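You operate a simulated robot arm through the tools that you are given. There is no shell and no other tool. Be economical: measure what you need, move in short steps, check, and stop when the job is done.

You are at the controls of a simulated robot arm. One attempt, no reset.

TASK
Put the tub marked "tabs" from the packing table on the board card there and the tub labelled "beads" on top of the brass plate.
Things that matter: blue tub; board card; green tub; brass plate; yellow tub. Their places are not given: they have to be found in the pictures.

It is judged by the outcome, as a careful person would: the job done as asked, and still so three seconds after it is handed in. It fails if anything else is knocked over, pushed out of place, dropped, spilled or broken.

THE ROBOT
A 7-joint arm with a two-finger parallel gripper, fixed in place. Base frame: the origin is at the foot of the arm, x ahead of it, y to its left, z up; the work surface is at about z = 0. Lengths are in mm, angles in degrees, forces in N, time in s.
With the tool pointing down near the work surface it reaches from about 220 to 580 mm from the base axis. Its first joint turns from -66.0 to 66.0 degrees. Payload 2.5 kg.
Tool frame: the origin (TCP) lies between the finger pads and is the grasp point; the fingertips stand 23 mm ahead of it; z points along the fingers, y is the line along which they close. Largest opening 94 mm; finger width 38, thickness 10; the body of the gripper, 54 by 96 mm, starts 39 mm behind the TCP.
Orientation is that of the tool frame in the base frame, as a unit quaternion [x, y, z, w]. With the fingers straight down and closing along the base's y, the tool's x points along the base's -x, its y along +y and its z along -z.

THE INTERFACE
- The arm moves only by the tool apply_moves. Its argument "increments" is a list of rows, each an object of numbers (a shift or turn left out is 0, a gripper value left out holds the last): "tx", "ty", "tz": the shift along the tool's x, y, z in mm; "wx", "wy", "wz": the turn, a rotation vector about the tool's x, y, z in rad; "grip": the finger opening in mm, from 0 to 94. In form: [{"tx": .., "ty": .., "tz": .., "wx": .., "wy": .., "wz": .., "grip": ..}, ...]. A call has 1 to 8 rows; each row shifts and turns the commanded pose from where the row before left it, along the tool's axes as they then stand. A row lasts 0.2 s, in which the tool goes at most 50 mm and 8.6 degrees; a call with a longer step from one row to the next is refused whole, and so is a gripper value outside its range. Where a pose cannot be reached the arm comes as near as it can. A force on the tool above 40 N (or 10 N above the force at the start of the call, whichever is more), or a blocked arm, ends the call early, and 0.2 s more pass. The fingers move at their own pace (about 108 mm/s each) and stop on an object; they squeeze with about 20 N. The grip force told is the motor's: it shows also when the fingers shut on nothing. Time passes only in rows, and 0.2 s behind the last, so rows that do not move let the fingers close. The reply holds the time, the measured pose of the TCP, the force on the tool along the base axes, the opening and the grip force, in the units named above and with some noise, and new pictures: "views" is both (left out), scene, wrist or none.
- Cameras (640 x 400 px; columns grow to the right, rows downward): "scene" is fixed at [93.3, -391.1, 555.6]; the picture's right is [0.96, -0.28, 0.00], its down [-0.13, -0.44, -0.89] and it looks along [0.25, 0.86, -0.45] (base axes); focal length 320 px, centre (320, 200). "wrist" rides on the gripper at [-39, 0, -44] in the tool frame; the picture's right is [0.00, -1.00, 0.00], its down [0.97, 0.00, -0.24] and it looks along [0.24, 0.00, 0.97] (tool axes); focal length 218 px, centre (320, 200).
- point_at(camera, pixels): there is no depth. For up to 12 entries [column, row, z] of the newest picture of that camera ("zoom" is the newest enlarged one), the place [x, y] in the base frame at which the ray of that pixel passes the height z, good to about 3 mm. The clock stands still meanwhile.
- inspect(camera, box): a new picture of the part [left, top, right, bottom] of that camera's present view, enlarged. The clock stands still meanwhile.
- sign_off(): hands the job in; it is judged then, once.

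Keep the steps short. Do not move on a guess: measure, check each grasp and each placing, and mend mistakes. In all there are 60 turns and 120 pictures (those below and enlarged ones count). Leave the gripper open and the arm clear of the work at the hand-in unless told otherwise, and finish with a single line.

The tools are called after "Call:" as a command line: name --argument value ..., lists and objects as JSON in quotes. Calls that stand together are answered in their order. apply_moves: Moves the arm, as the interface text tells. Its arguments: {"type":"object","properties":{"increments":{"type":"array","items":{"type":"object","properties":{"tx":{"type":"number"},"ty":{"type":"number"},"tz":{"type":"number"},"wx":{"type":"number"},"wy":{"type":"number"},"wz":{"type":"number"},"grip":{"type":"number"}}}},"views":{"type":"string","enum":["both","scene","wrist","none"]}},"required":["increments"]} The other tools are called the same way: point_at (camera, pixels) gives the place at which the rays of pixels pass given heights; inspect (camera, box) takes an enlarged picture of a part of a camera's view; sign_off () hands the job in.

At the start:

```text
clock: 0.0
eef_pos: [326.6, 272.7, 280.0]
tool_rot: [0.001, 1.0, -0.001, 0.001]
force: [0.8, -0.1, -0.4]
grip_width: 93.9
finger_force: 0.1
```

scene: 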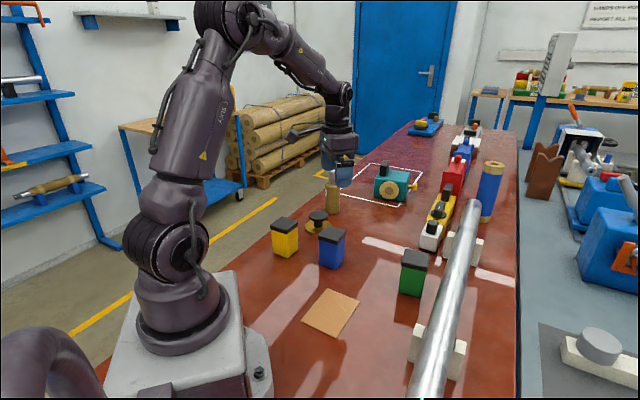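
wrist: 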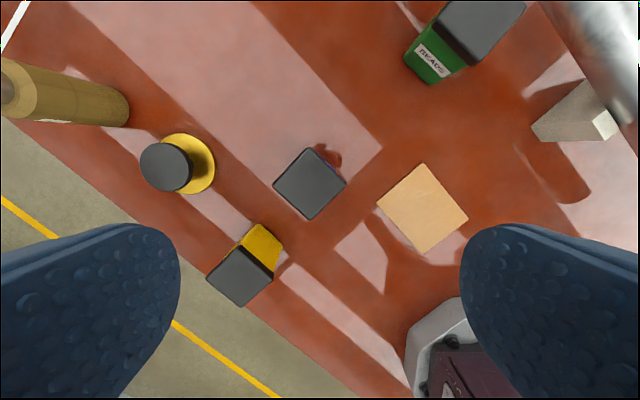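

I see three tubs: yellow (~285,238), blue (~332,247) and green (~413,272). There is a card at (331,312), and a round brass item with a dark knob at (318,220). I'll enlarge these to read the labels.

Call:
inspect --camera "scene" --box '[250, 160, 450, 345]'

Call:
inspect --camera "wrist" --box '[120, 100, 380, 320]'

Call:
inspect --camera "wrist" --box '[380, 0, 540, 100]'

```text
2.16 times, centred on (350, 252) of scene
```

zoom: 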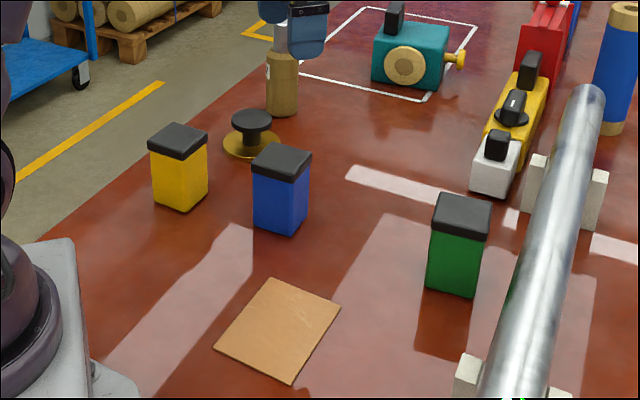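

```text
1.82 times, centred on (250, 210) of wrist
```

zoom: 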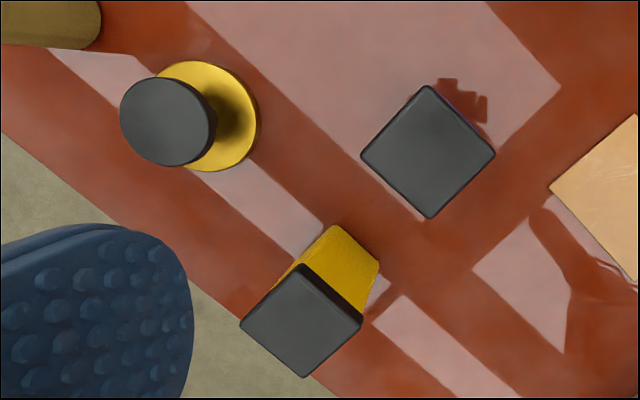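

```text
4.00 times, centred on (460, 50) of wrist
```

zoom: 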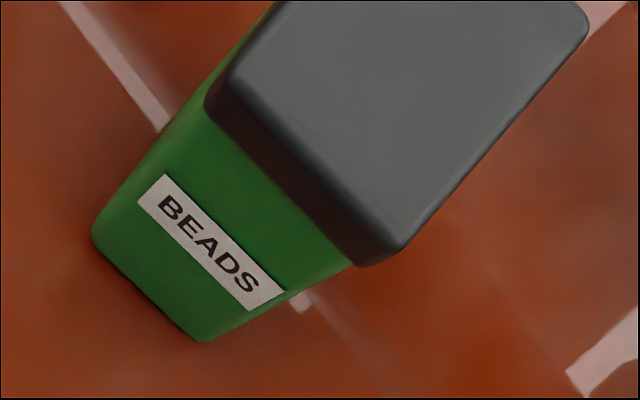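

Green is BEADS. The blue and yellow labels face away from both cameras. The brass disc seems to have a dark knob on it. I'll measure positions next.

Call:
point_at --camera "wrist" --pixels '[[310, 184, 0], [310, 184, 70], [240, 277, 70], [281, 252, 0], [423, 209, 0], [424, 163, 0], [377, 206, 0], [425, 254, 0], [468, 217, 0], [187, 165, 0], [166, 167, 40], [480, 25, 70]]'

Call:
point_at --camera "scene" --pixels '[[341, 268, 0], [338, 231, 70], [286, 257, 0], [285, 224, 70], [332, 312, 0], [318, 225, 0], [318, 215, 40], [414, 295, 0], [415, 258, 70], [333, 212, 0], [430, 248, 0], [460, 370, 0]]'

Call:
inspect --camera "scene" --box '[260, 190, 360, 275]'

```text
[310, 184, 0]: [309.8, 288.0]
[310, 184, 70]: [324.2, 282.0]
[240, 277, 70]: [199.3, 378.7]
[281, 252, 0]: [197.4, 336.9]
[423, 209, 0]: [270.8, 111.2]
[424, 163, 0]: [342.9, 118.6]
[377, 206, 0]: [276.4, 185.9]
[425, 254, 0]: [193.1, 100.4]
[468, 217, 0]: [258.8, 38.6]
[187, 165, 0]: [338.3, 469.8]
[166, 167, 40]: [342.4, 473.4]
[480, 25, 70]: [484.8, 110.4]
```

```text
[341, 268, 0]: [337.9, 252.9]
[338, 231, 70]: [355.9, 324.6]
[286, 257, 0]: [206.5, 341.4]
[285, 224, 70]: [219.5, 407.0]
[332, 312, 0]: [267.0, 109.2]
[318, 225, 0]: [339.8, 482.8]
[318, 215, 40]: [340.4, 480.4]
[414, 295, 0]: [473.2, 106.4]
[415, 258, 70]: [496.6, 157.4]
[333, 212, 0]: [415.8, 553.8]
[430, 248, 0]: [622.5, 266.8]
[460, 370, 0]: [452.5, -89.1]
```

```text
4.71 times, centred on (310, 232) of scene
```

zoom: 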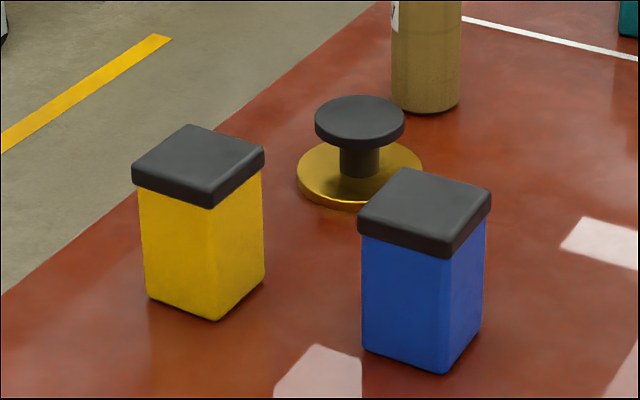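

Cross-measuring gives tub height of about 100. Blue is at about (332,279), yellow at about (215,362), green at about (471,127), the card at about (270,111) and the brass disc at about (339,475). A separate-looking dark knob stands on the disc. I'll move the wrist camera to +y at the same height to see the hidden tub faces and the plate.

Call:
apply_moves --increments '[{"ty": 40, "tx": 5}, {"ty": 40, "tx": 5}, {"ty": 40, "tx": 5}, {"ty": 40, "tx": 5}, {}]'

```text
clock: 1.2
eef_pos: [308.5, 431.9, 277.8]
tool_rot: [0.0, 1.0, 0.0, 0.0]
force: [-0.3, -0.1, 0.0]
grip_width: 93.9
finger_force: 0.0
```

scene: 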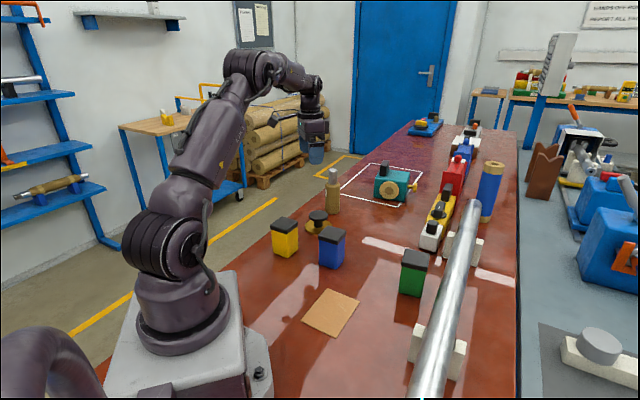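
wrist: 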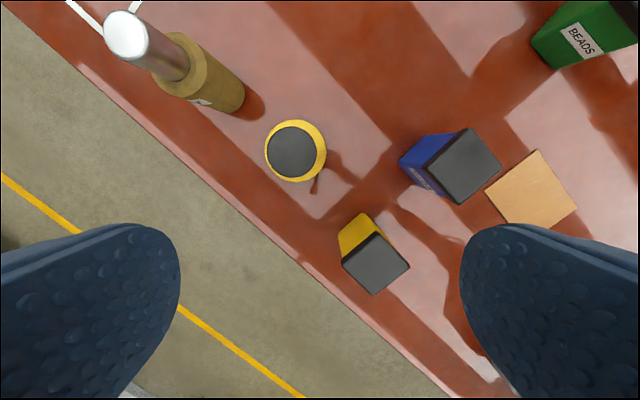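

Now the blue tub shows a label near (425,182). I'll enlarge it, along with the yellow tub and the plate.

Call:
inspect --camera "wrist" --box '[390, 125, 486, 205]'

Call:
inspect --camera "wrist" --box '[240, 105, 420, 300]'

```text
5.00 times, centred on (438, 165) of wrist
```

zoom: 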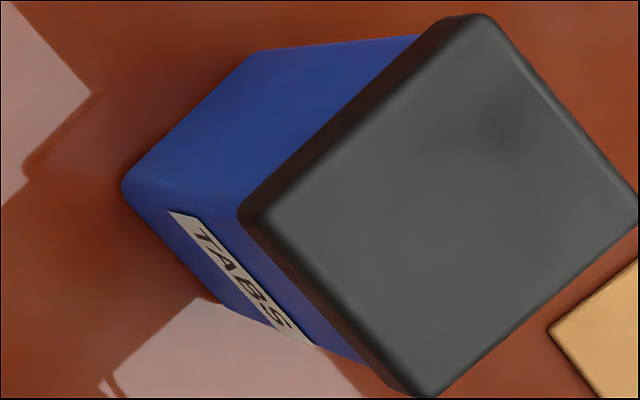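

```text
2.05 times, centred on (330, 202) of wrist
```

zoom: 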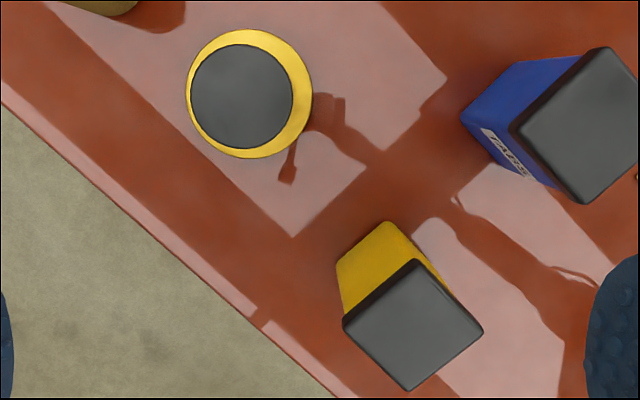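

Blue is TABS and green is BEADS. Next I'll measure lid corners, the disc and the knob from this view.

Call:
point_at --camera "wrist" --pixels '[[469, 128, 100], [502, 164, 100], [459, 203, 100], [426, 166, 100], [265, 150, 5], [326, 152, 5], [296, 119, 5], [297, 182, 5], [293, 152, 50], [264, 152, 50], [318, 152, 50], [376, 263, 100]]'

Call:
point_at --camera "scene" --pixels '[[318, 214, 40], [318, 214, 50], [318, 214, 60], [305, 226, 5], [332, 226, 5], [318, 235, 5], [333, 169, 100], [333, 214, 0]]'

```text
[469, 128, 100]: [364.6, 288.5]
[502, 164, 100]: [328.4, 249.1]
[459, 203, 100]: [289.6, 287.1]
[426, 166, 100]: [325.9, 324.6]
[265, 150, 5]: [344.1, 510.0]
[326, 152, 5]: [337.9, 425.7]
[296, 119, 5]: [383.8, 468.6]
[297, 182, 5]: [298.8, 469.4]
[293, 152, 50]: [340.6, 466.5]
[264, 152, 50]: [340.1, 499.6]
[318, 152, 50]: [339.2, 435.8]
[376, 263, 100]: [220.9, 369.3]
```

```text
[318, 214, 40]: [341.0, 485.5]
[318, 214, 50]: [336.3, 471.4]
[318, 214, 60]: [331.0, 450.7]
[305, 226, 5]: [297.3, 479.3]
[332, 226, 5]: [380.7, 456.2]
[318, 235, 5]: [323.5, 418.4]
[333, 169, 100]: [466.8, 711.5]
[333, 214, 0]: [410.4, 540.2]
```

The disc is centred at about (341,468) with a radius of about 42. The dark knob is concentric, with a radius of about 31 and its top at z≈50. The tall bottle at about (411,545) is roughly 170 high and about 80 mm clear of the gripper axis. I'll come down over the knob for a closer look.

Call:
apply_moves --increments '[{"tx": -16, "ty": 18, "tz": 30}, {"tx": -17, "ty": 18, "tz": 30}, {"tz": 40}, {"tz": 30}, {}]'

```text
clock: 2.4
eef_pos: [338.5, 469.4, 147.4]
tool_rot: [0.0, 1.0, 0.0, 0.0]
force: [-0.2, 0.7, -0.5]
grip_width: 94.3
finger_force: 0.1
```

scene: 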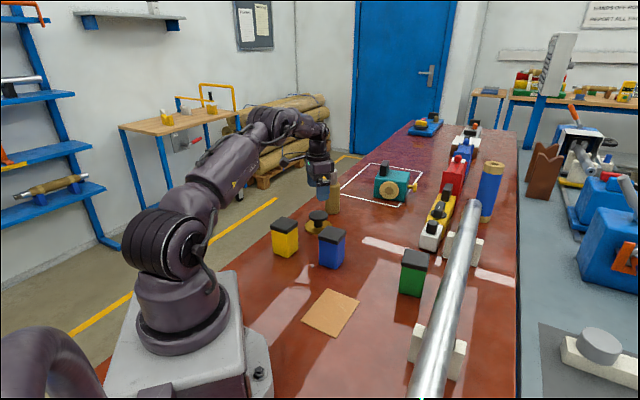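
wrist: 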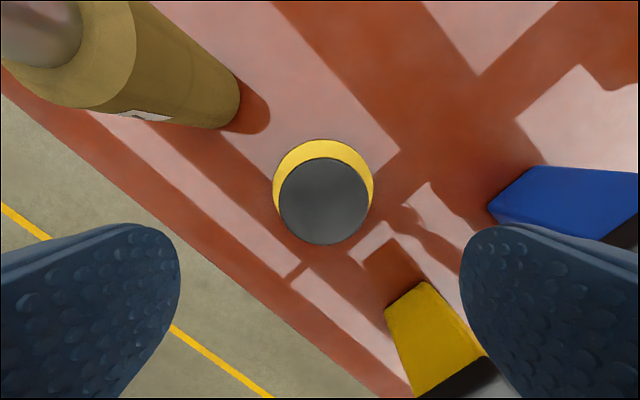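

The knob hides the plate's middle, and the fingers have room on both sides. I'll measure the knob centre before descending.

Call:
point_at --camera "wrist" --pixels '[[324, 201, 50], [279, 201, 50], [370, 201, 50], [323, 158, 50], [323, 245, 50], [323, 140, 5], [273, 187, 5], [373, 187, 5]]'

Call:
inspect --camera "scene" --box '[290, 190, 350, 245]'

```text
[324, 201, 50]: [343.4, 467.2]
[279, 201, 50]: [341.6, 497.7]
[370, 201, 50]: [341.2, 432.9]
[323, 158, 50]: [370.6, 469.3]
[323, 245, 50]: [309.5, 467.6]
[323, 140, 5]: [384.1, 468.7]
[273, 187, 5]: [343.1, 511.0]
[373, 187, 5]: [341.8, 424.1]
```

```text
7.27 times, centred on (320, 218) of scene
```

zoom: 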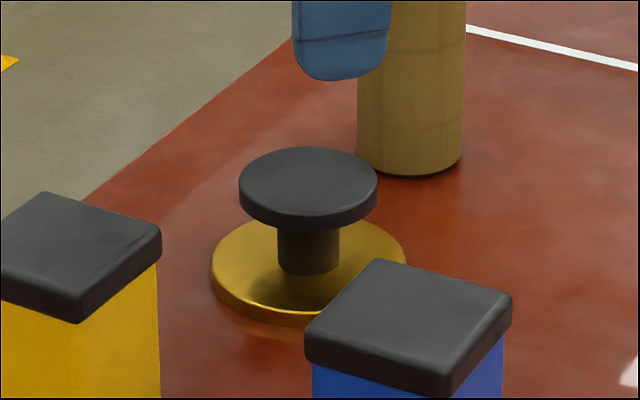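

The knob centre is at about (341.5,467), with its head at z≈38–50. I'll descend to TCP z≈46, which leaves the fingertips at 23, clear of the plate. Then I'll close.

Call:
apply_moves --increments '[{"tx": -3, "ty": -2, "tz": 35}, {"tz": 35}, {"tz": 30}, {}]'

```text
clock: 3.4
eef_pos: [342.3, 464.7, 50.3]
tool_rot: [0.0, 1.0, -0.001, 0.0]
force: [0.0, 0.8, -0.7]
grip_width: 93.9
finger_force: 0.3
```

scene: 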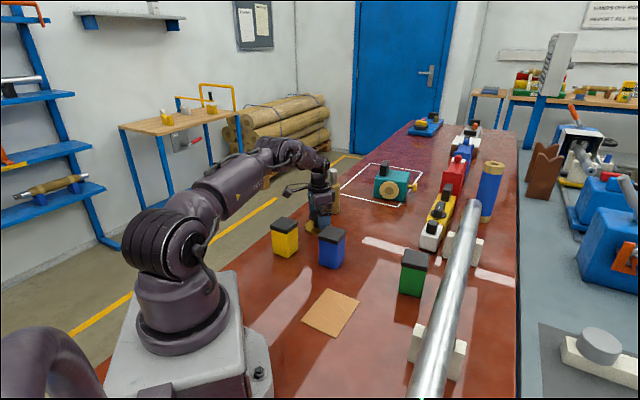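
wrist: 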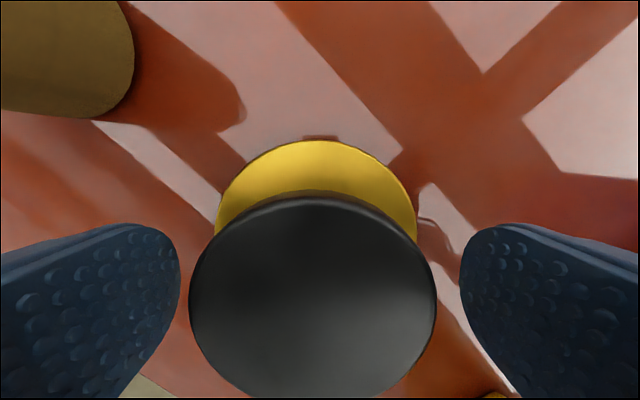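

The knob is between the fingers, about centred. I'll go down 5 mm and close.

Call:
apply_moves --increments '[{"tz": 5, "ty": 2}, {"grip": 55}, {"grip": 50}, {}]' --views "wrist"

```text
clock: 4.4
eef_pos: [340.5, 466.7, 44.2]
tool_rot: [0.0, 1.0, 0.0, 0.0]
force: [1.0, 0.8, 0.1]
grip_width: 61.6
finger_force: 19.7
```

wrist: 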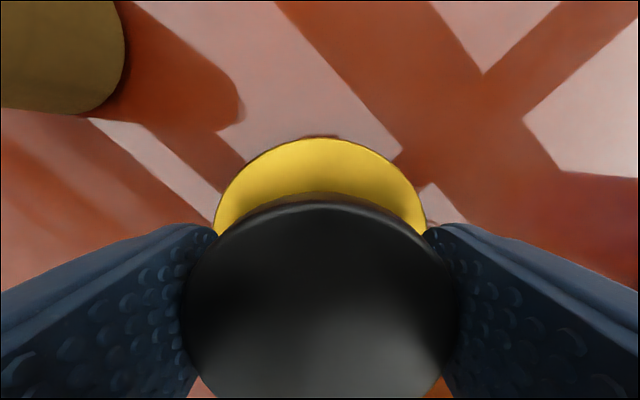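

The knob is gripped at 61.6 mm. I'll lift gently by 12 mm and see whether the plate stays behind.

Call:
apply_moves --increments '[{"tz": -6}, {"tz": -6}, {}]'

```text
clock: 5.2
eef_pos: [341.7, 467.9, 57.4]
tool_rot: [0.0, 1.0, 0.0, 0.0]
force: [0.5, 0.4, -3.7]
grip_width: 61.3
finger_force: 19.8
```

scene: 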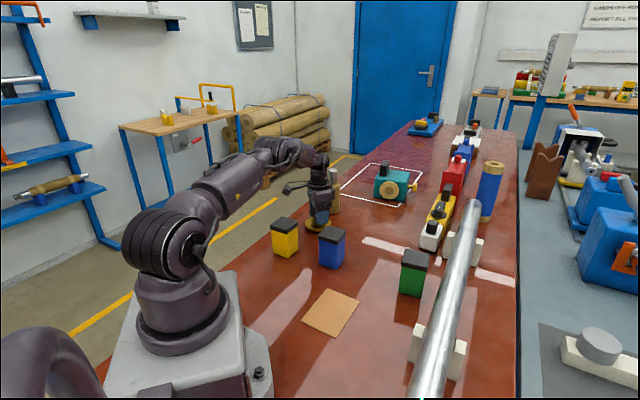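
wrist: 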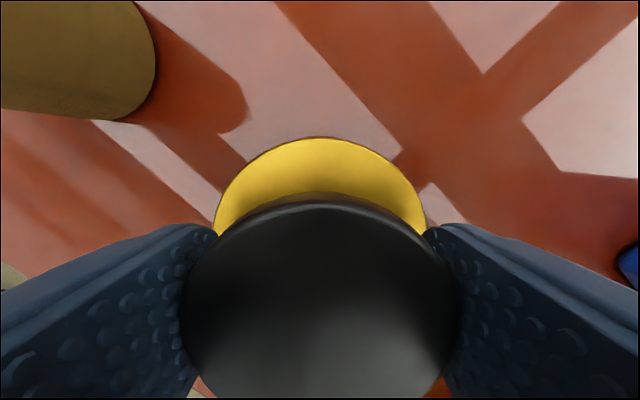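

The plate's outline didn't change in the wrist view while the bottle shifted, so the plate may be rising with the knob. I'll inspect closely before going on.

Call:
inspect --camera "scene" --box '[285, 180, 355, 245]'

Call:
inspect --camera "wrist" --box '[180, 100, 460, 275]'

Call:
inspect --camera "scene" --box '[380, 90, 540, 260]'

```text
6.15 times, centred on (320, 212) of scene
```

zoom: 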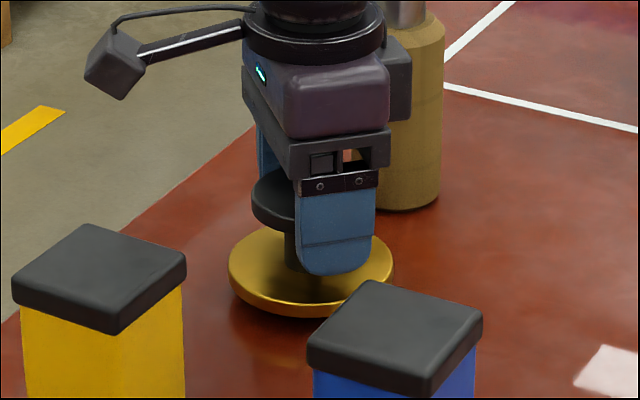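

```text
2.29 times, centred on (320, 188) of wrist
```

zoom: 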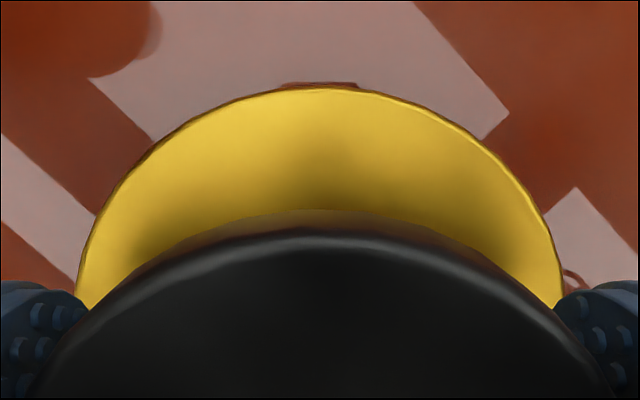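

```text
2.35 times, centred on (460, 175) of scene
```

zoom: 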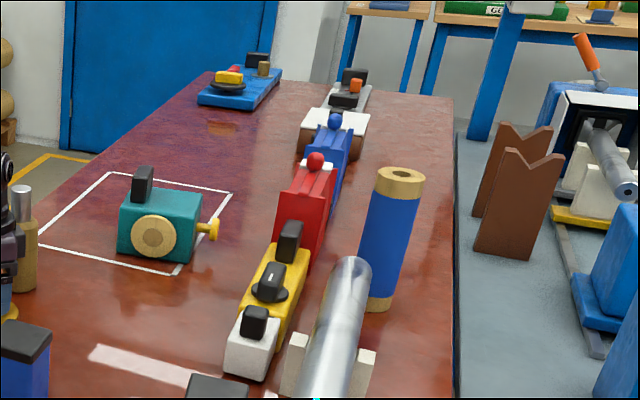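

The plate and knob lift as one piece, so the knob is a fixed, flat-topped part of the plate. There is no other brass plate in view. I'll set it back exactly where it was and release it. The tub will have to stand on the plate's flat top.

Call:
apply_moves --increments '[{"tz": 6}, {"tz": 6}, {}, {"grip": 70}, {"grip": 94}, {}]'

```text
clock: 6.6
eef_pos: [342.2, 468.3, 45.7]
tool_rot: [0.0, 1.0, 0.0, 0.0]
force: [0.1, 0.7, 0.0]
grip_width: 93.9
finger_force: 0.0
```

scene: 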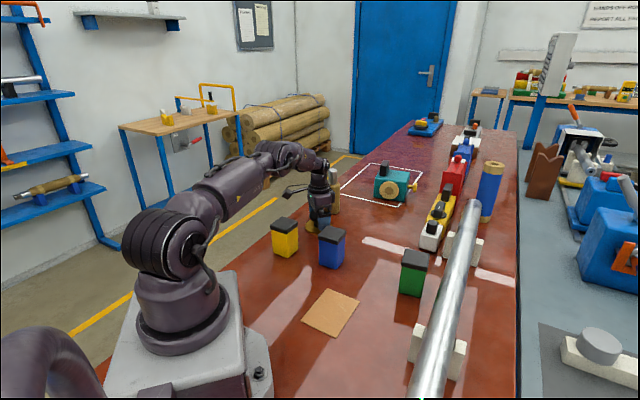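
wrist: 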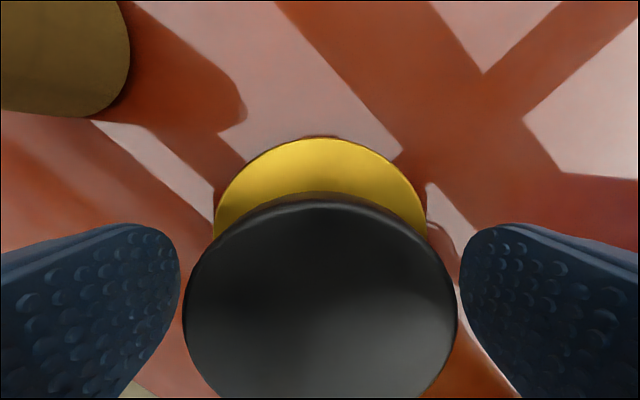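

The plate is back down. I'll rise, then head over toward the blue tub.

Call:
apply_moves --increments '[{"tz": -30}, {"tz": -45}, {"tz": -45}, {"tz": -45}, {"tz": -40}, {"ty": -48}, {"ty": -48}, {"ty": -40}]' --views "none"

Call:
apply_moves --increments '[{"ty": -45, "tx": 14}, {"wz": 0.145}, {"wz": 0.145}, {"wz": 0.145}, {"wz": 0.145}, {"wz": 0.145}, {"wz": 0.06}, {}]'

```text
clock: 8.4
eef_pos: [342.5, 330.4, 252.3]
tool_rot: [-0.001, 1.0, 0.001, 0.0]
force: [0.7, 0.2, 0.1]
grip_width: 94.3
finger_force: 0.1
```

```text
clock: 10.2
eef_pos: [327.9, 286.4, 250.6]
tool_rot: [0.384, 0.923, -0.001, 0.0]
force: [-0.2, -0.3, 0.4]
grip_width: 94.0
finger_force: 0.0
```

scene: 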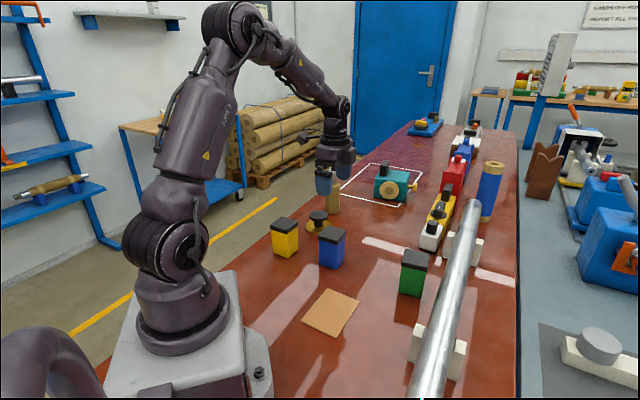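
wrist: 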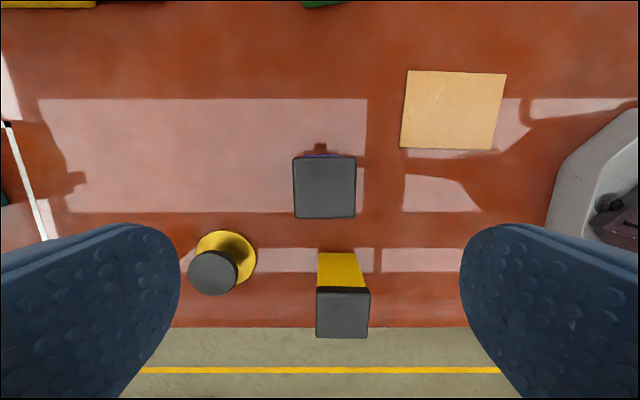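

The blue lid looks square to the gripper now. I'll measure the lid corners.

Call:
point_at --camera "wrist" --pixels '[[294, 157, 100], [355, 157, 100], [356, 218, 100], [294, 218, 100], [408, 70, 0], [506, 74, 0], [493, 150, 0], [401, 147, 0]]'

Call:
inspect --camera "wrist" --box '[270, 130, 380, 240]'

```text
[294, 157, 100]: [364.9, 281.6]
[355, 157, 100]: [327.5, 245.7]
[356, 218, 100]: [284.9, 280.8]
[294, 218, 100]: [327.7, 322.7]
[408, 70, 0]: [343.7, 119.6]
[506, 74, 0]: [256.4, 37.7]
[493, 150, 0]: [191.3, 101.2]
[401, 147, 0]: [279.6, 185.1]
```

```text
3.64 times, centred on (325, 185) of wrist
```

zoom: 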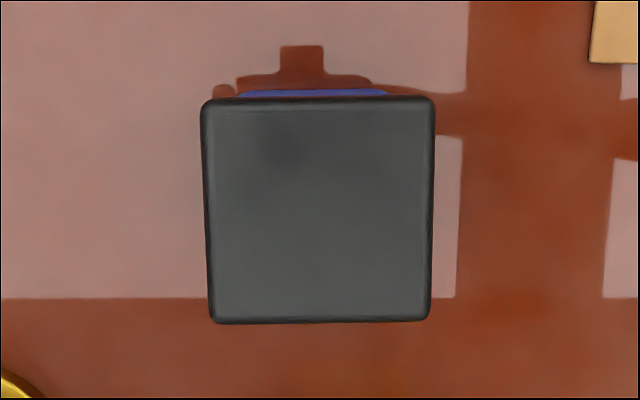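

Lid centre is at about (326,283), so I'll shift -4 mm along tool y. I'll descend to TCP z≈70, so the palm clears the ~100 mm lid, and stop short first to check.

Call:
apply_moves --increments '[{"ty": -4, "tx": -1, "tz": 40}, {"tz": 40}, {"tz": 40}, {"tz": 30}, {}]'

```text
clock: 11.4
eef_pos: [325.9, 282.5, 102.3]
tool_rot: [0.383, 0.924, 0.001, 0.001]
force: [0.6, 0.6, 0.8]
grip_width: 94.1
finger_force: 0.0
```

scene: 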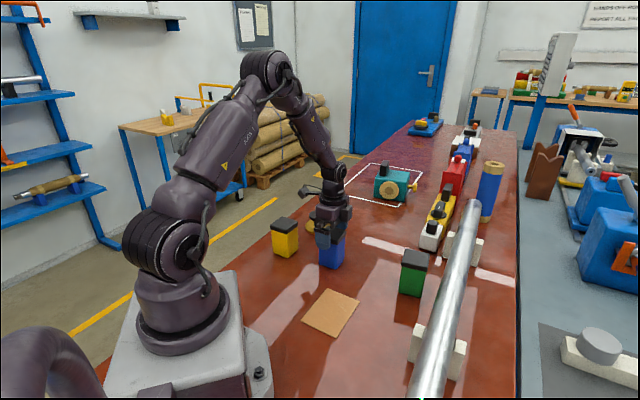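
wrist: 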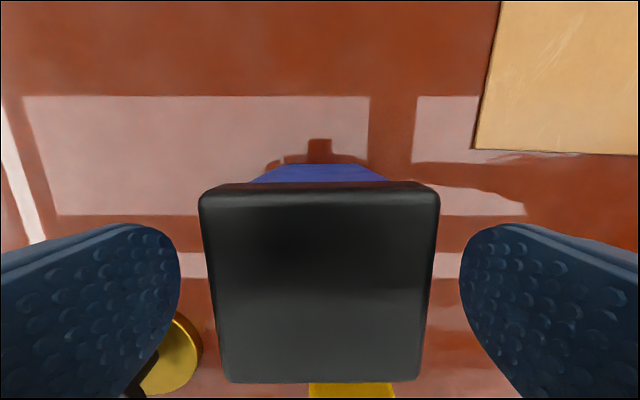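

Well centred. I'll descend 30 more and close.

Call:
apply_moves --increments '[{"tz": 16}, {"tz": 16}, {}, {"grip": 60}, {"grip": 40}, {}]'

```text
clock: 12.8
eef_pos: [325.9, 282.1, 70.0]
tool_rot: [0.383, 0.924, 0.0, 0.0]
force: [0.6, -0.3, 0.0]
grip_width: 56.0
finger_force: 19.7
```

scene: 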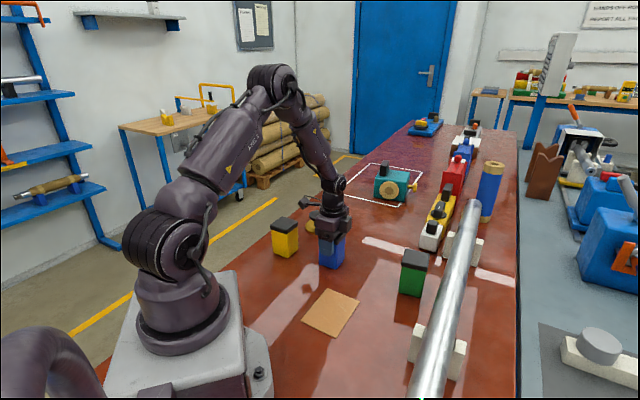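
wrist: 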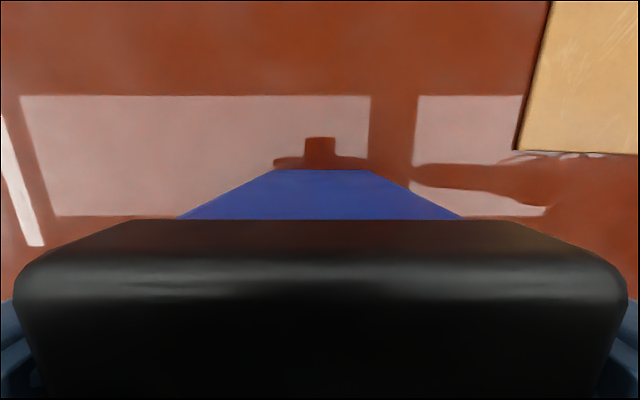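

Gripped at 56 mm on the lid. I'll lift gently and check that the whole tub comes up.

Call:
apply_moves --increments '[{"tz": -8}, {"tz": -12}, {"tz": -30}, {}]'

Call:
inspect --camera "scene" --box '[260, 170, 400, 290]'

```text
clock: 13.8
eef_pos: [326.0, 284.3, 118.3]
tool_rot: [0.383, 0.924, 0.0, 0.0]
force: [0.0, 1.0, -0.7]
grip_width: 55.7
finger_force: 20.1
```

scene: 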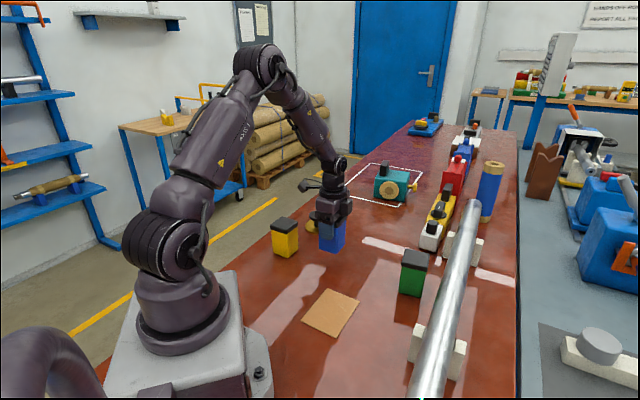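
wrist: 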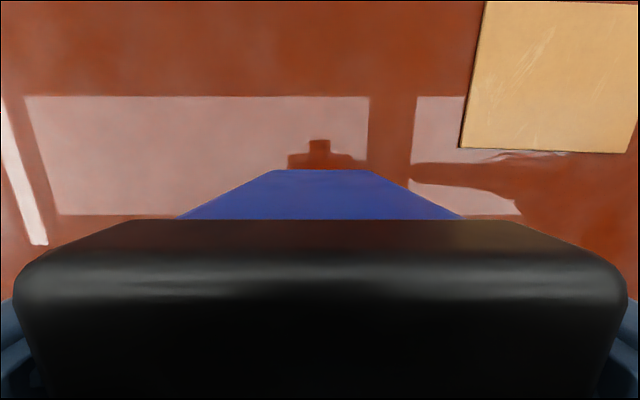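

```text
3.33 times, centred on (330, 230) of scene
```

zoom: 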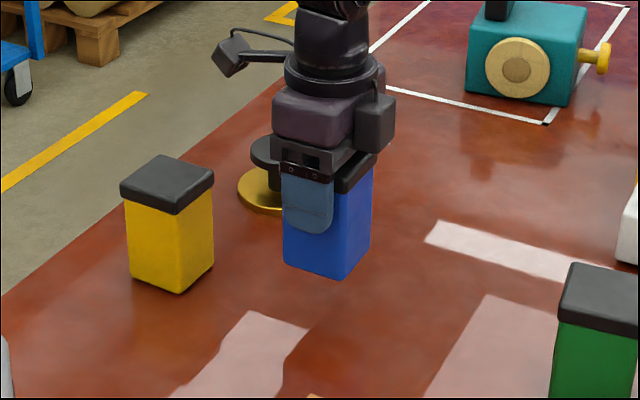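

The whole tub is up and upright. The card centre (268,111) is -81 in tool x and -162 in tool y from here.

Call:
apply_moves --increments '[{"tx": -20.3, "ty": -40.5}, {"tx": -20.3, "ty": -40.5}, {"tx": -20.3, "ty": -40.5}, {"tx": -20.3, "ty": -40.6}, {}, {}]'

```text
clock: 15.2
eef_pos: [271.1, 112.7, 119.2]
tool_rot: [0.383, 0.924, 0.0, 0.0]
force: [0.5, -0.1, -0.8]
grip_width: 55.9
finger_force: 20.2
```

scene: 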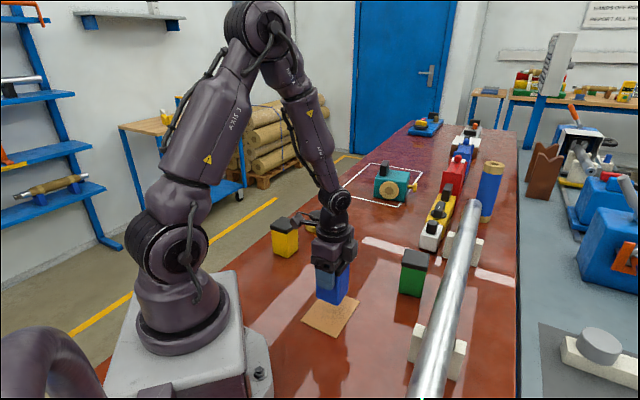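
wrist: 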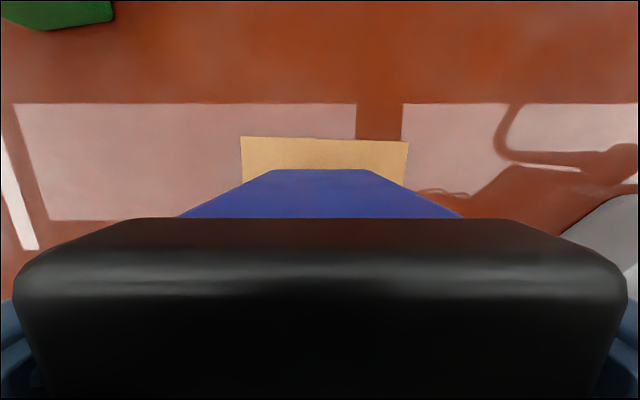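

Centred over the card. I'll nudge -3 in tool y, descend to about z 74, then ease down.

Call:
apply_moves --increments '[{"ty": -3, "tz": 20}, {"tz": 15}, {"tz": 8}, {}, {"tz": 2}, {}]'

Call:
inspect --camera "scene" --box '[280, 220, 400, 345]'

```text
clock: 16.6
eef_pos: [267.1, 111.0, 72.9]
tool_rot: [0.382, 0.924, 0.0, 0.0]
force: [-3.1, 0.0, 12.9]
grip_width: 55.9
finger_force: 20.5
```

scene: 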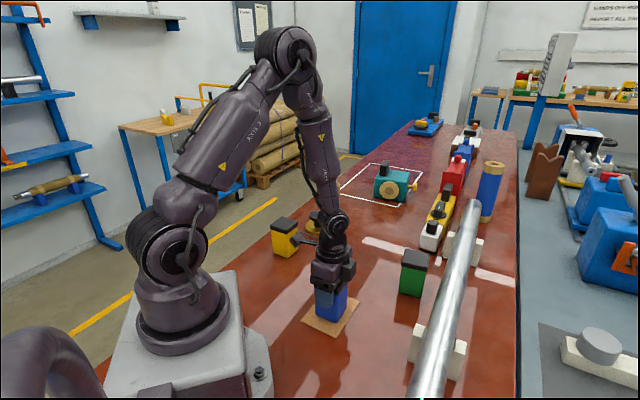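
wrist: 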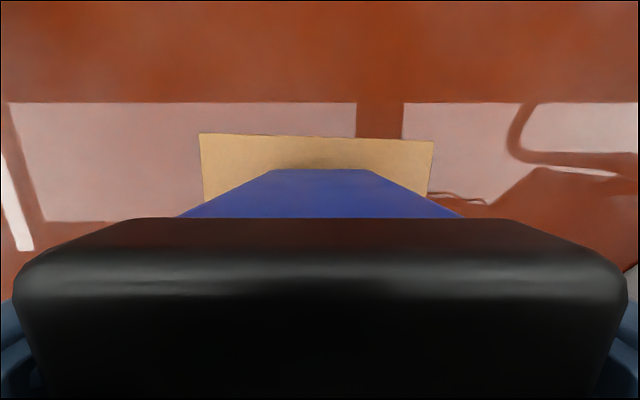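

```text
3.20 times, centred on (340, 282) of scene
```

zoom: 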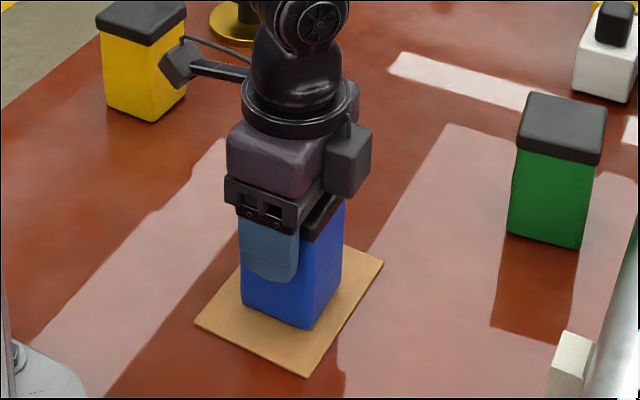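

The tub is resting on the card with a contact force of 13 N. I'll release and rise.

Call:
apply_moves --increments '[{"tz": -1}, {"grip": 75}, {"grip": 94}, {}, {"tz": -25}, {"tz": -45}, {"tz": -45}, {"tz": -35}]'

```text
clock: 18.4
eef_pos: [268.0, 108.9, 227.3]
tool_rot: [0.383, 0.924, -0.001, -0.001]
force: [0.3, 0.1, -0.1]
grip_width: 94.1
finger_force: 0.0
```

scene: 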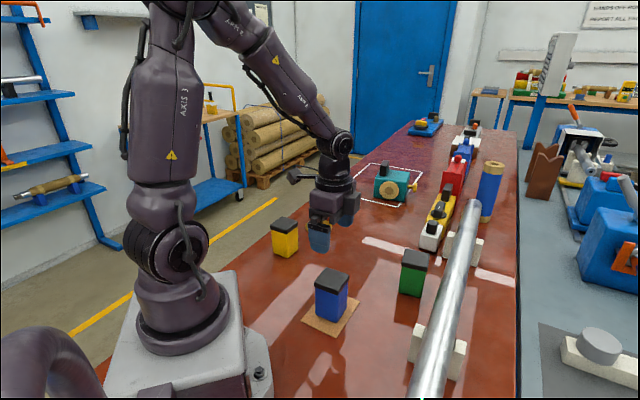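
wrist: 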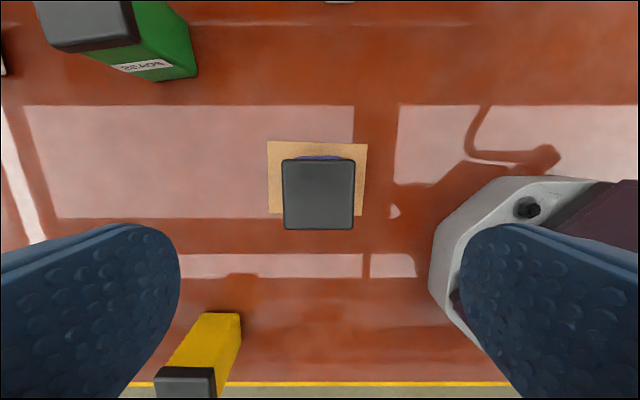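

Blue stands upright and centred on the card. Next I'll go above the green tub at about (471,127).

Call:
apply_moves --increments '[{"tx": -26, "ty": 31.3}, {"tx": -26, "ty": 31.3}, {"tx": -26, "ty": 31.3}, {"tx": -26, "ty": 31.3}, {"tx": -26, "ty": 31.3}, {}]'

```text
clock: 19.8
eef_pos: [471.7, 130.2, 225.7]
tool_rot: [0.383, 0.924, 0.001, 0.0]
force: [0.9, -0.1, 1.0]
grip_width: 93.8
finger_force: 0.0
```

scene: 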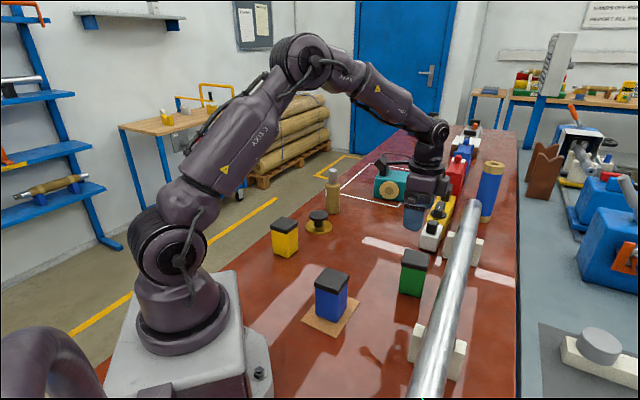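
wrist: 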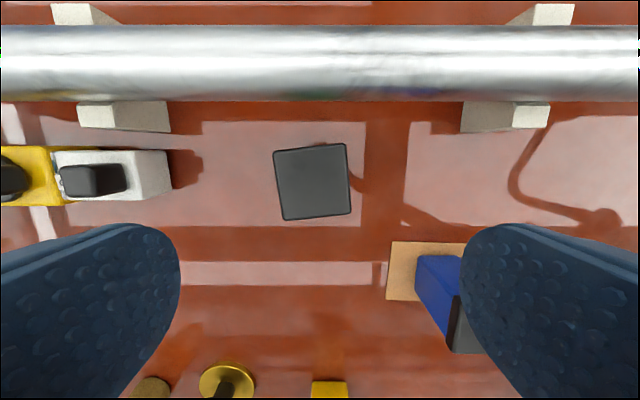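

The green lid is turned a few degrees relative to the gripper. I'll measure its corners.

Call:
point_at --camera "wrist" --pixels '[[274, 150, 100], [346, 144, 100], [351, 213, 100], [283, 221, 100], [313, 182, 100]]'

Call:
inspect --camera "wrist" --box '[260, 130, 370, 235]'

```text
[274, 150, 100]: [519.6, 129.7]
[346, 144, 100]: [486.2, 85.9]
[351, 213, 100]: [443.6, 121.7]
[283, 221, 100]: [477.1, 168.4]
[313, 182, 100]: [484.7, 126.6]
```

```text
3.81 times, centred on (315, 182) of wrist
```

zoom: 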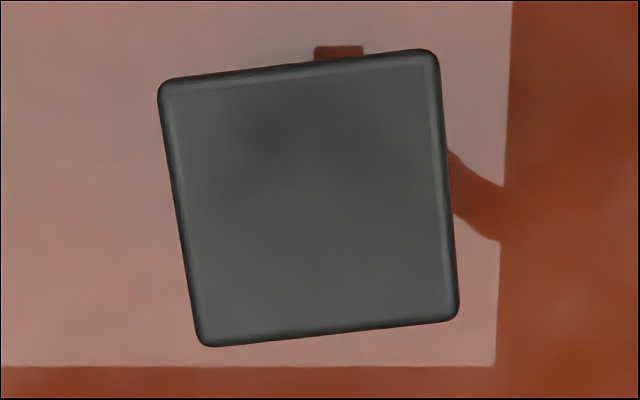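

True centre is about (481.6,126.4), with a yaw about 6° more. I'll adjust, partly descend and check alignment and pipe clearance.

Call:
apply_moves --increments '[{"tx": -9.7, "ty": 4.4}, {"wz": -0.105}, {"tz": 40}, {"tz": 40}, {"tz": 30}, {}]'

```text
clock: 21.2
eef_pos: [479.4, 124.5, 114.8]
tool_rot: [0.334, 0.943, 0.0, 0.001]
force: [-0.3, 0.1, -0.4]
grip_width: 94.1
finger_force: 0.1
```

scene: 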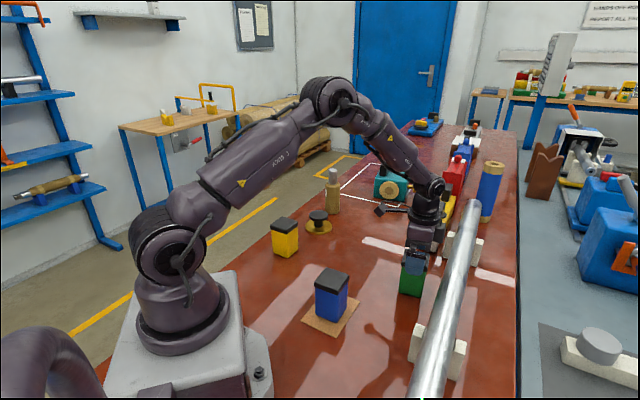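
wrist: 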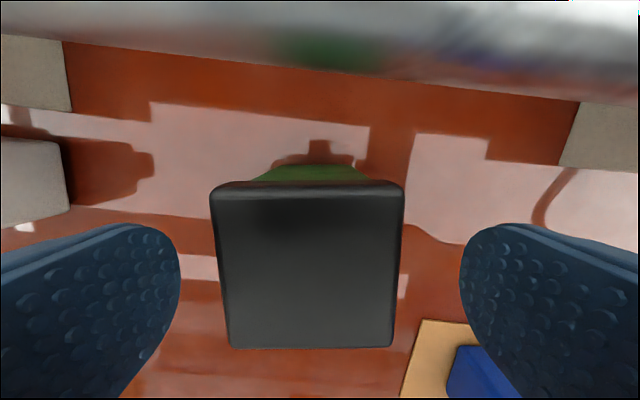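

The lid is aligned but sits about 3.5 mm toward +tool y. The pipe edge is about 67 mm away, so it's clear. I'll correct, descend to z≈74 and close.

Call:
apply_moves --increments '[{"ty": 3.5}, {"tz": 15}, {"tz": 15}, {"tz": 10}, {}, {"grip": 60}, {"grip": 40}, {}]'

```text
clock: 23.0
eef_pos: [479.2, 124.5, 76.1]
tool_rot: [0.334, 0.943, 0.0, 0.0]
force: [0.5, 0.6, 0.8]
grip_width: 55.4
finger_force: 20.0
```

scene: 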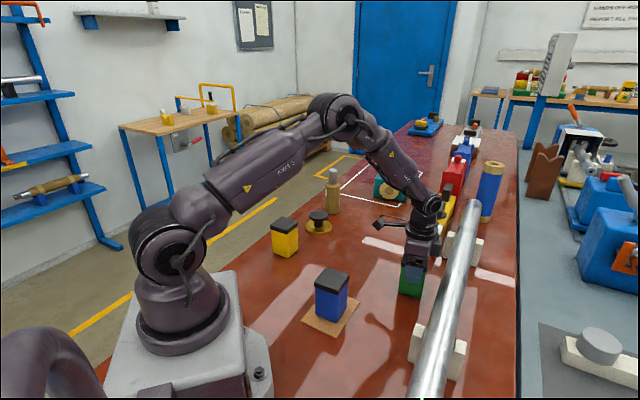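
wrist: 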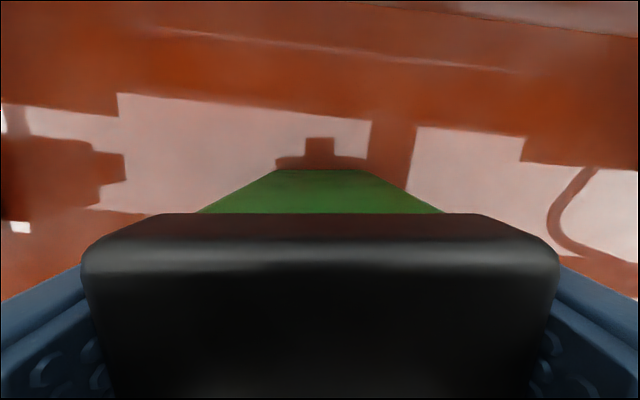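

Gripped at 55.4 mm with TCP z 76. I'll lift slowly and check.

Call:
apply_moves --increments '[{"tz": -8}, {"tz": -15}, {"tz": -40}, {"tz": -45}, {}]'

Call:
inspect --camera "scene" --box '[270, 160, 490, 310]'

```text
clock: 24.2
eef_pos: [478.7, 123.4, 184.0]
tool_rot: [0.334, 0.943, -0.001, 0.0]
force: [0.2, -1.0, -1.6]
grip_width: 55.7
finger_force: 20.6
```

scene: 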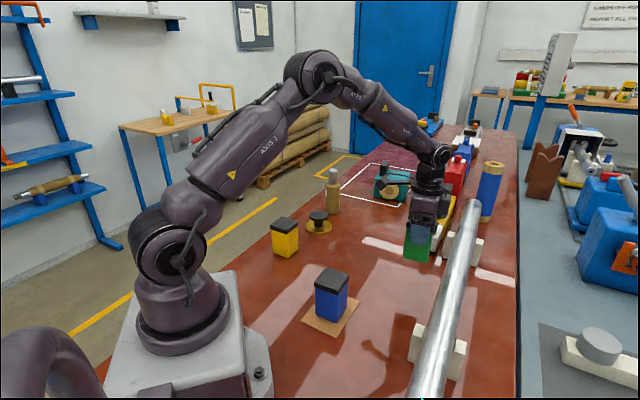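
wrist: 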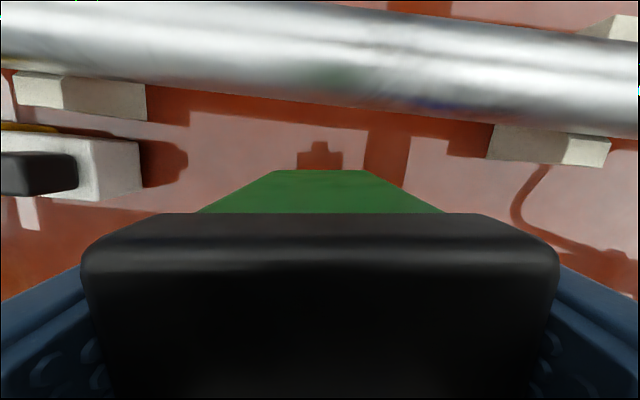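

```text
2.67 times, centred on (380, 235) of scene
```

zoom: 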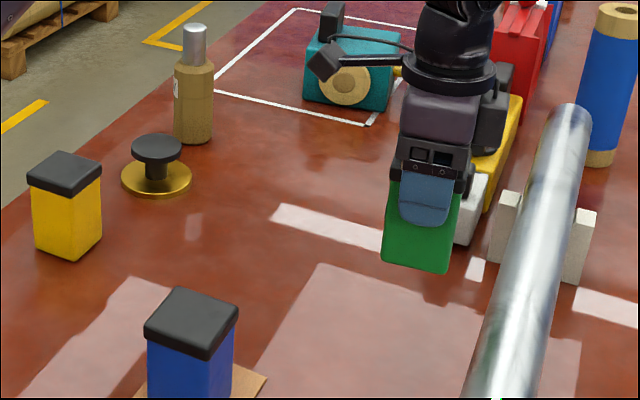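

The green tub is lifted cleanly. The plate is at (341.5,467.5). That makes the move about (+323,+181) in tool x,y. I'll do most of it now at this height.

Call:
apply_moves --increments '[{"tx": 35.9, "ty": 20.07}, {"tx": 35.9, "ty": 20.07}, {"tx": 35.9, "ty": 20.07}, {"tx": 35.9, "ty": 20.07}, {"tx": 35.9, "ty": 20.07}, {"tx": 35.9, "ty": 20.07}, {"tx": 35.9, "ty": 20.07}, {"tx": 35.9, "ty": 20.07}]'

```text
clock: 26.0
eef_pos: [358.9, 435.5, 178.1]
tool_rot: [0.333, 0.943, -0.001, 0.0]
force: [-0.2, -0.1, -1.0]
grip_width: 55.8
finger_force: 20.2
```

scene: 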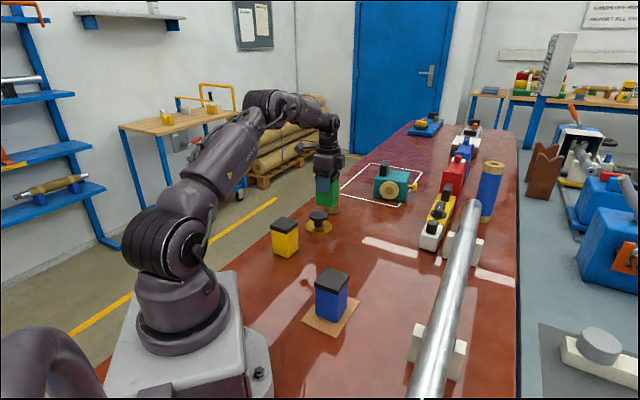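
wrist: 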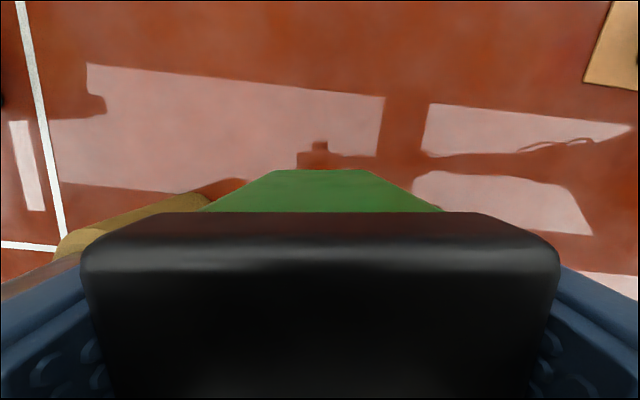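

z is 178, so the tub base is near 102, well above the knob. I'll finish the remaining (+33.5,+14) and check.

Call:
apply_moves --increments '[{"tx": 17, "ty": 7}, {"tx": 16.7, "ty": 6.9}, {}, {}]'

Call:
inspect --camera "scene" --box '[270, 140, 370, 250]'

```text
clock: 27.0
eef_pos: [342.9, 464.5, 181.0]
tool_rot: [0.334, 0.943, 0.0, 0.0]
force: [-0.2, 1.0, -1.3]
grip_width: 55.8
finger_force: 19.9
```

scene: 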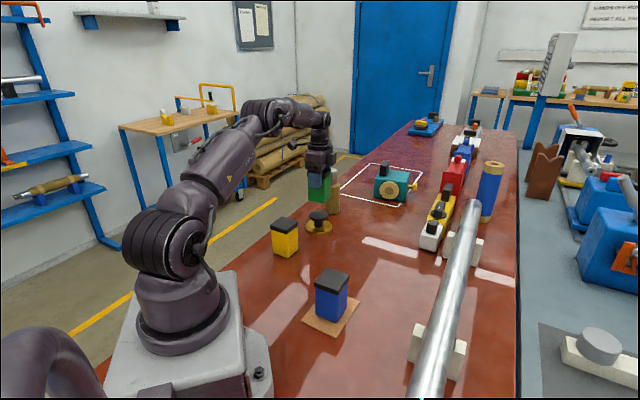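
wrist: 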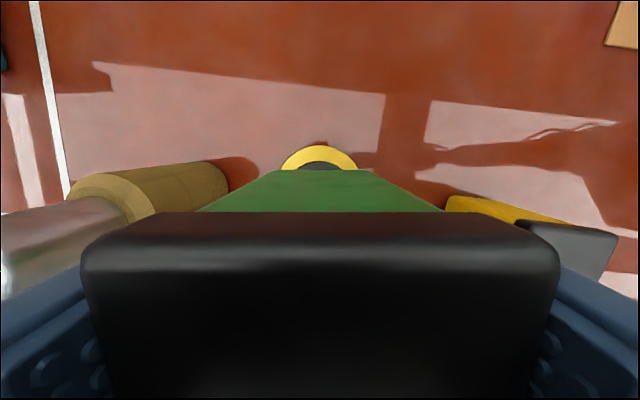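

```text
3.64 times, centred on (320, 195) of scene
```

zoom: 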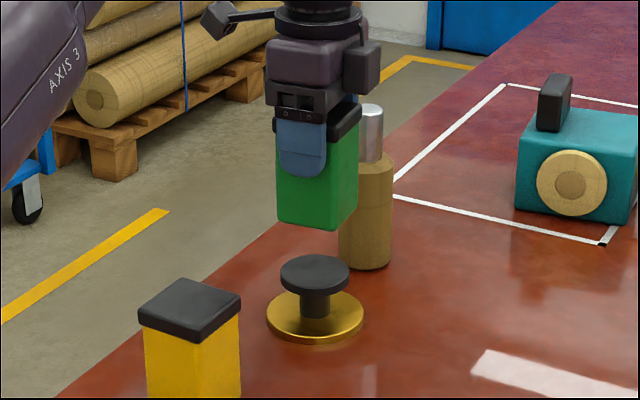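

It sits directly above the knob. I'll nudge +2 in tool x and descend to leave a gap of about 8 mm, then check.

Call:
apply_moves --increments '[{"tx": 2, "ty": 1, "tz": 15}, {"tz": 15}, {"tz": 14}, {}]'

Call:
inspect --camera "scene" --box '[285, 165, 355, 245]'

```text
clock: 28.0
eef_pos: [343.6, 464.9, 138.0]
tool_rot: [0.334, 0.943, -0.001, -0.001]
force: [0.1, 0.6, -0.9]
grip_width: 55.9
finger_force: 20.1
```

scene: 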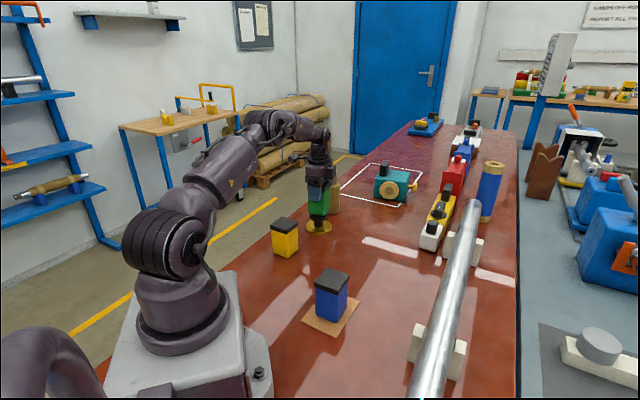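
wrist: 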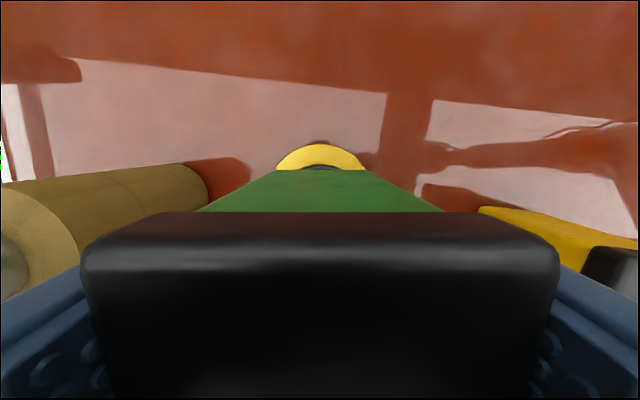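

```text
5.00 times, centred on (320, 205) of scene
```

zoom: 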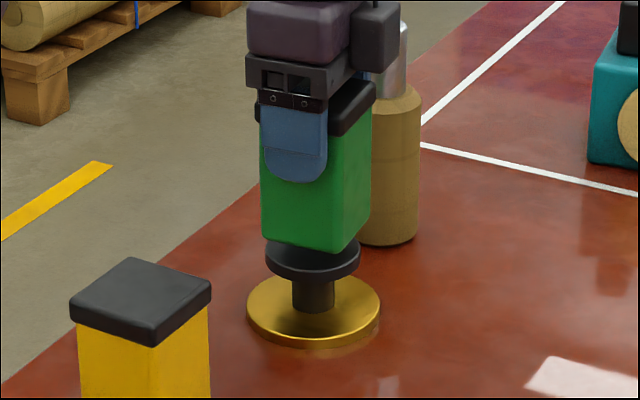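

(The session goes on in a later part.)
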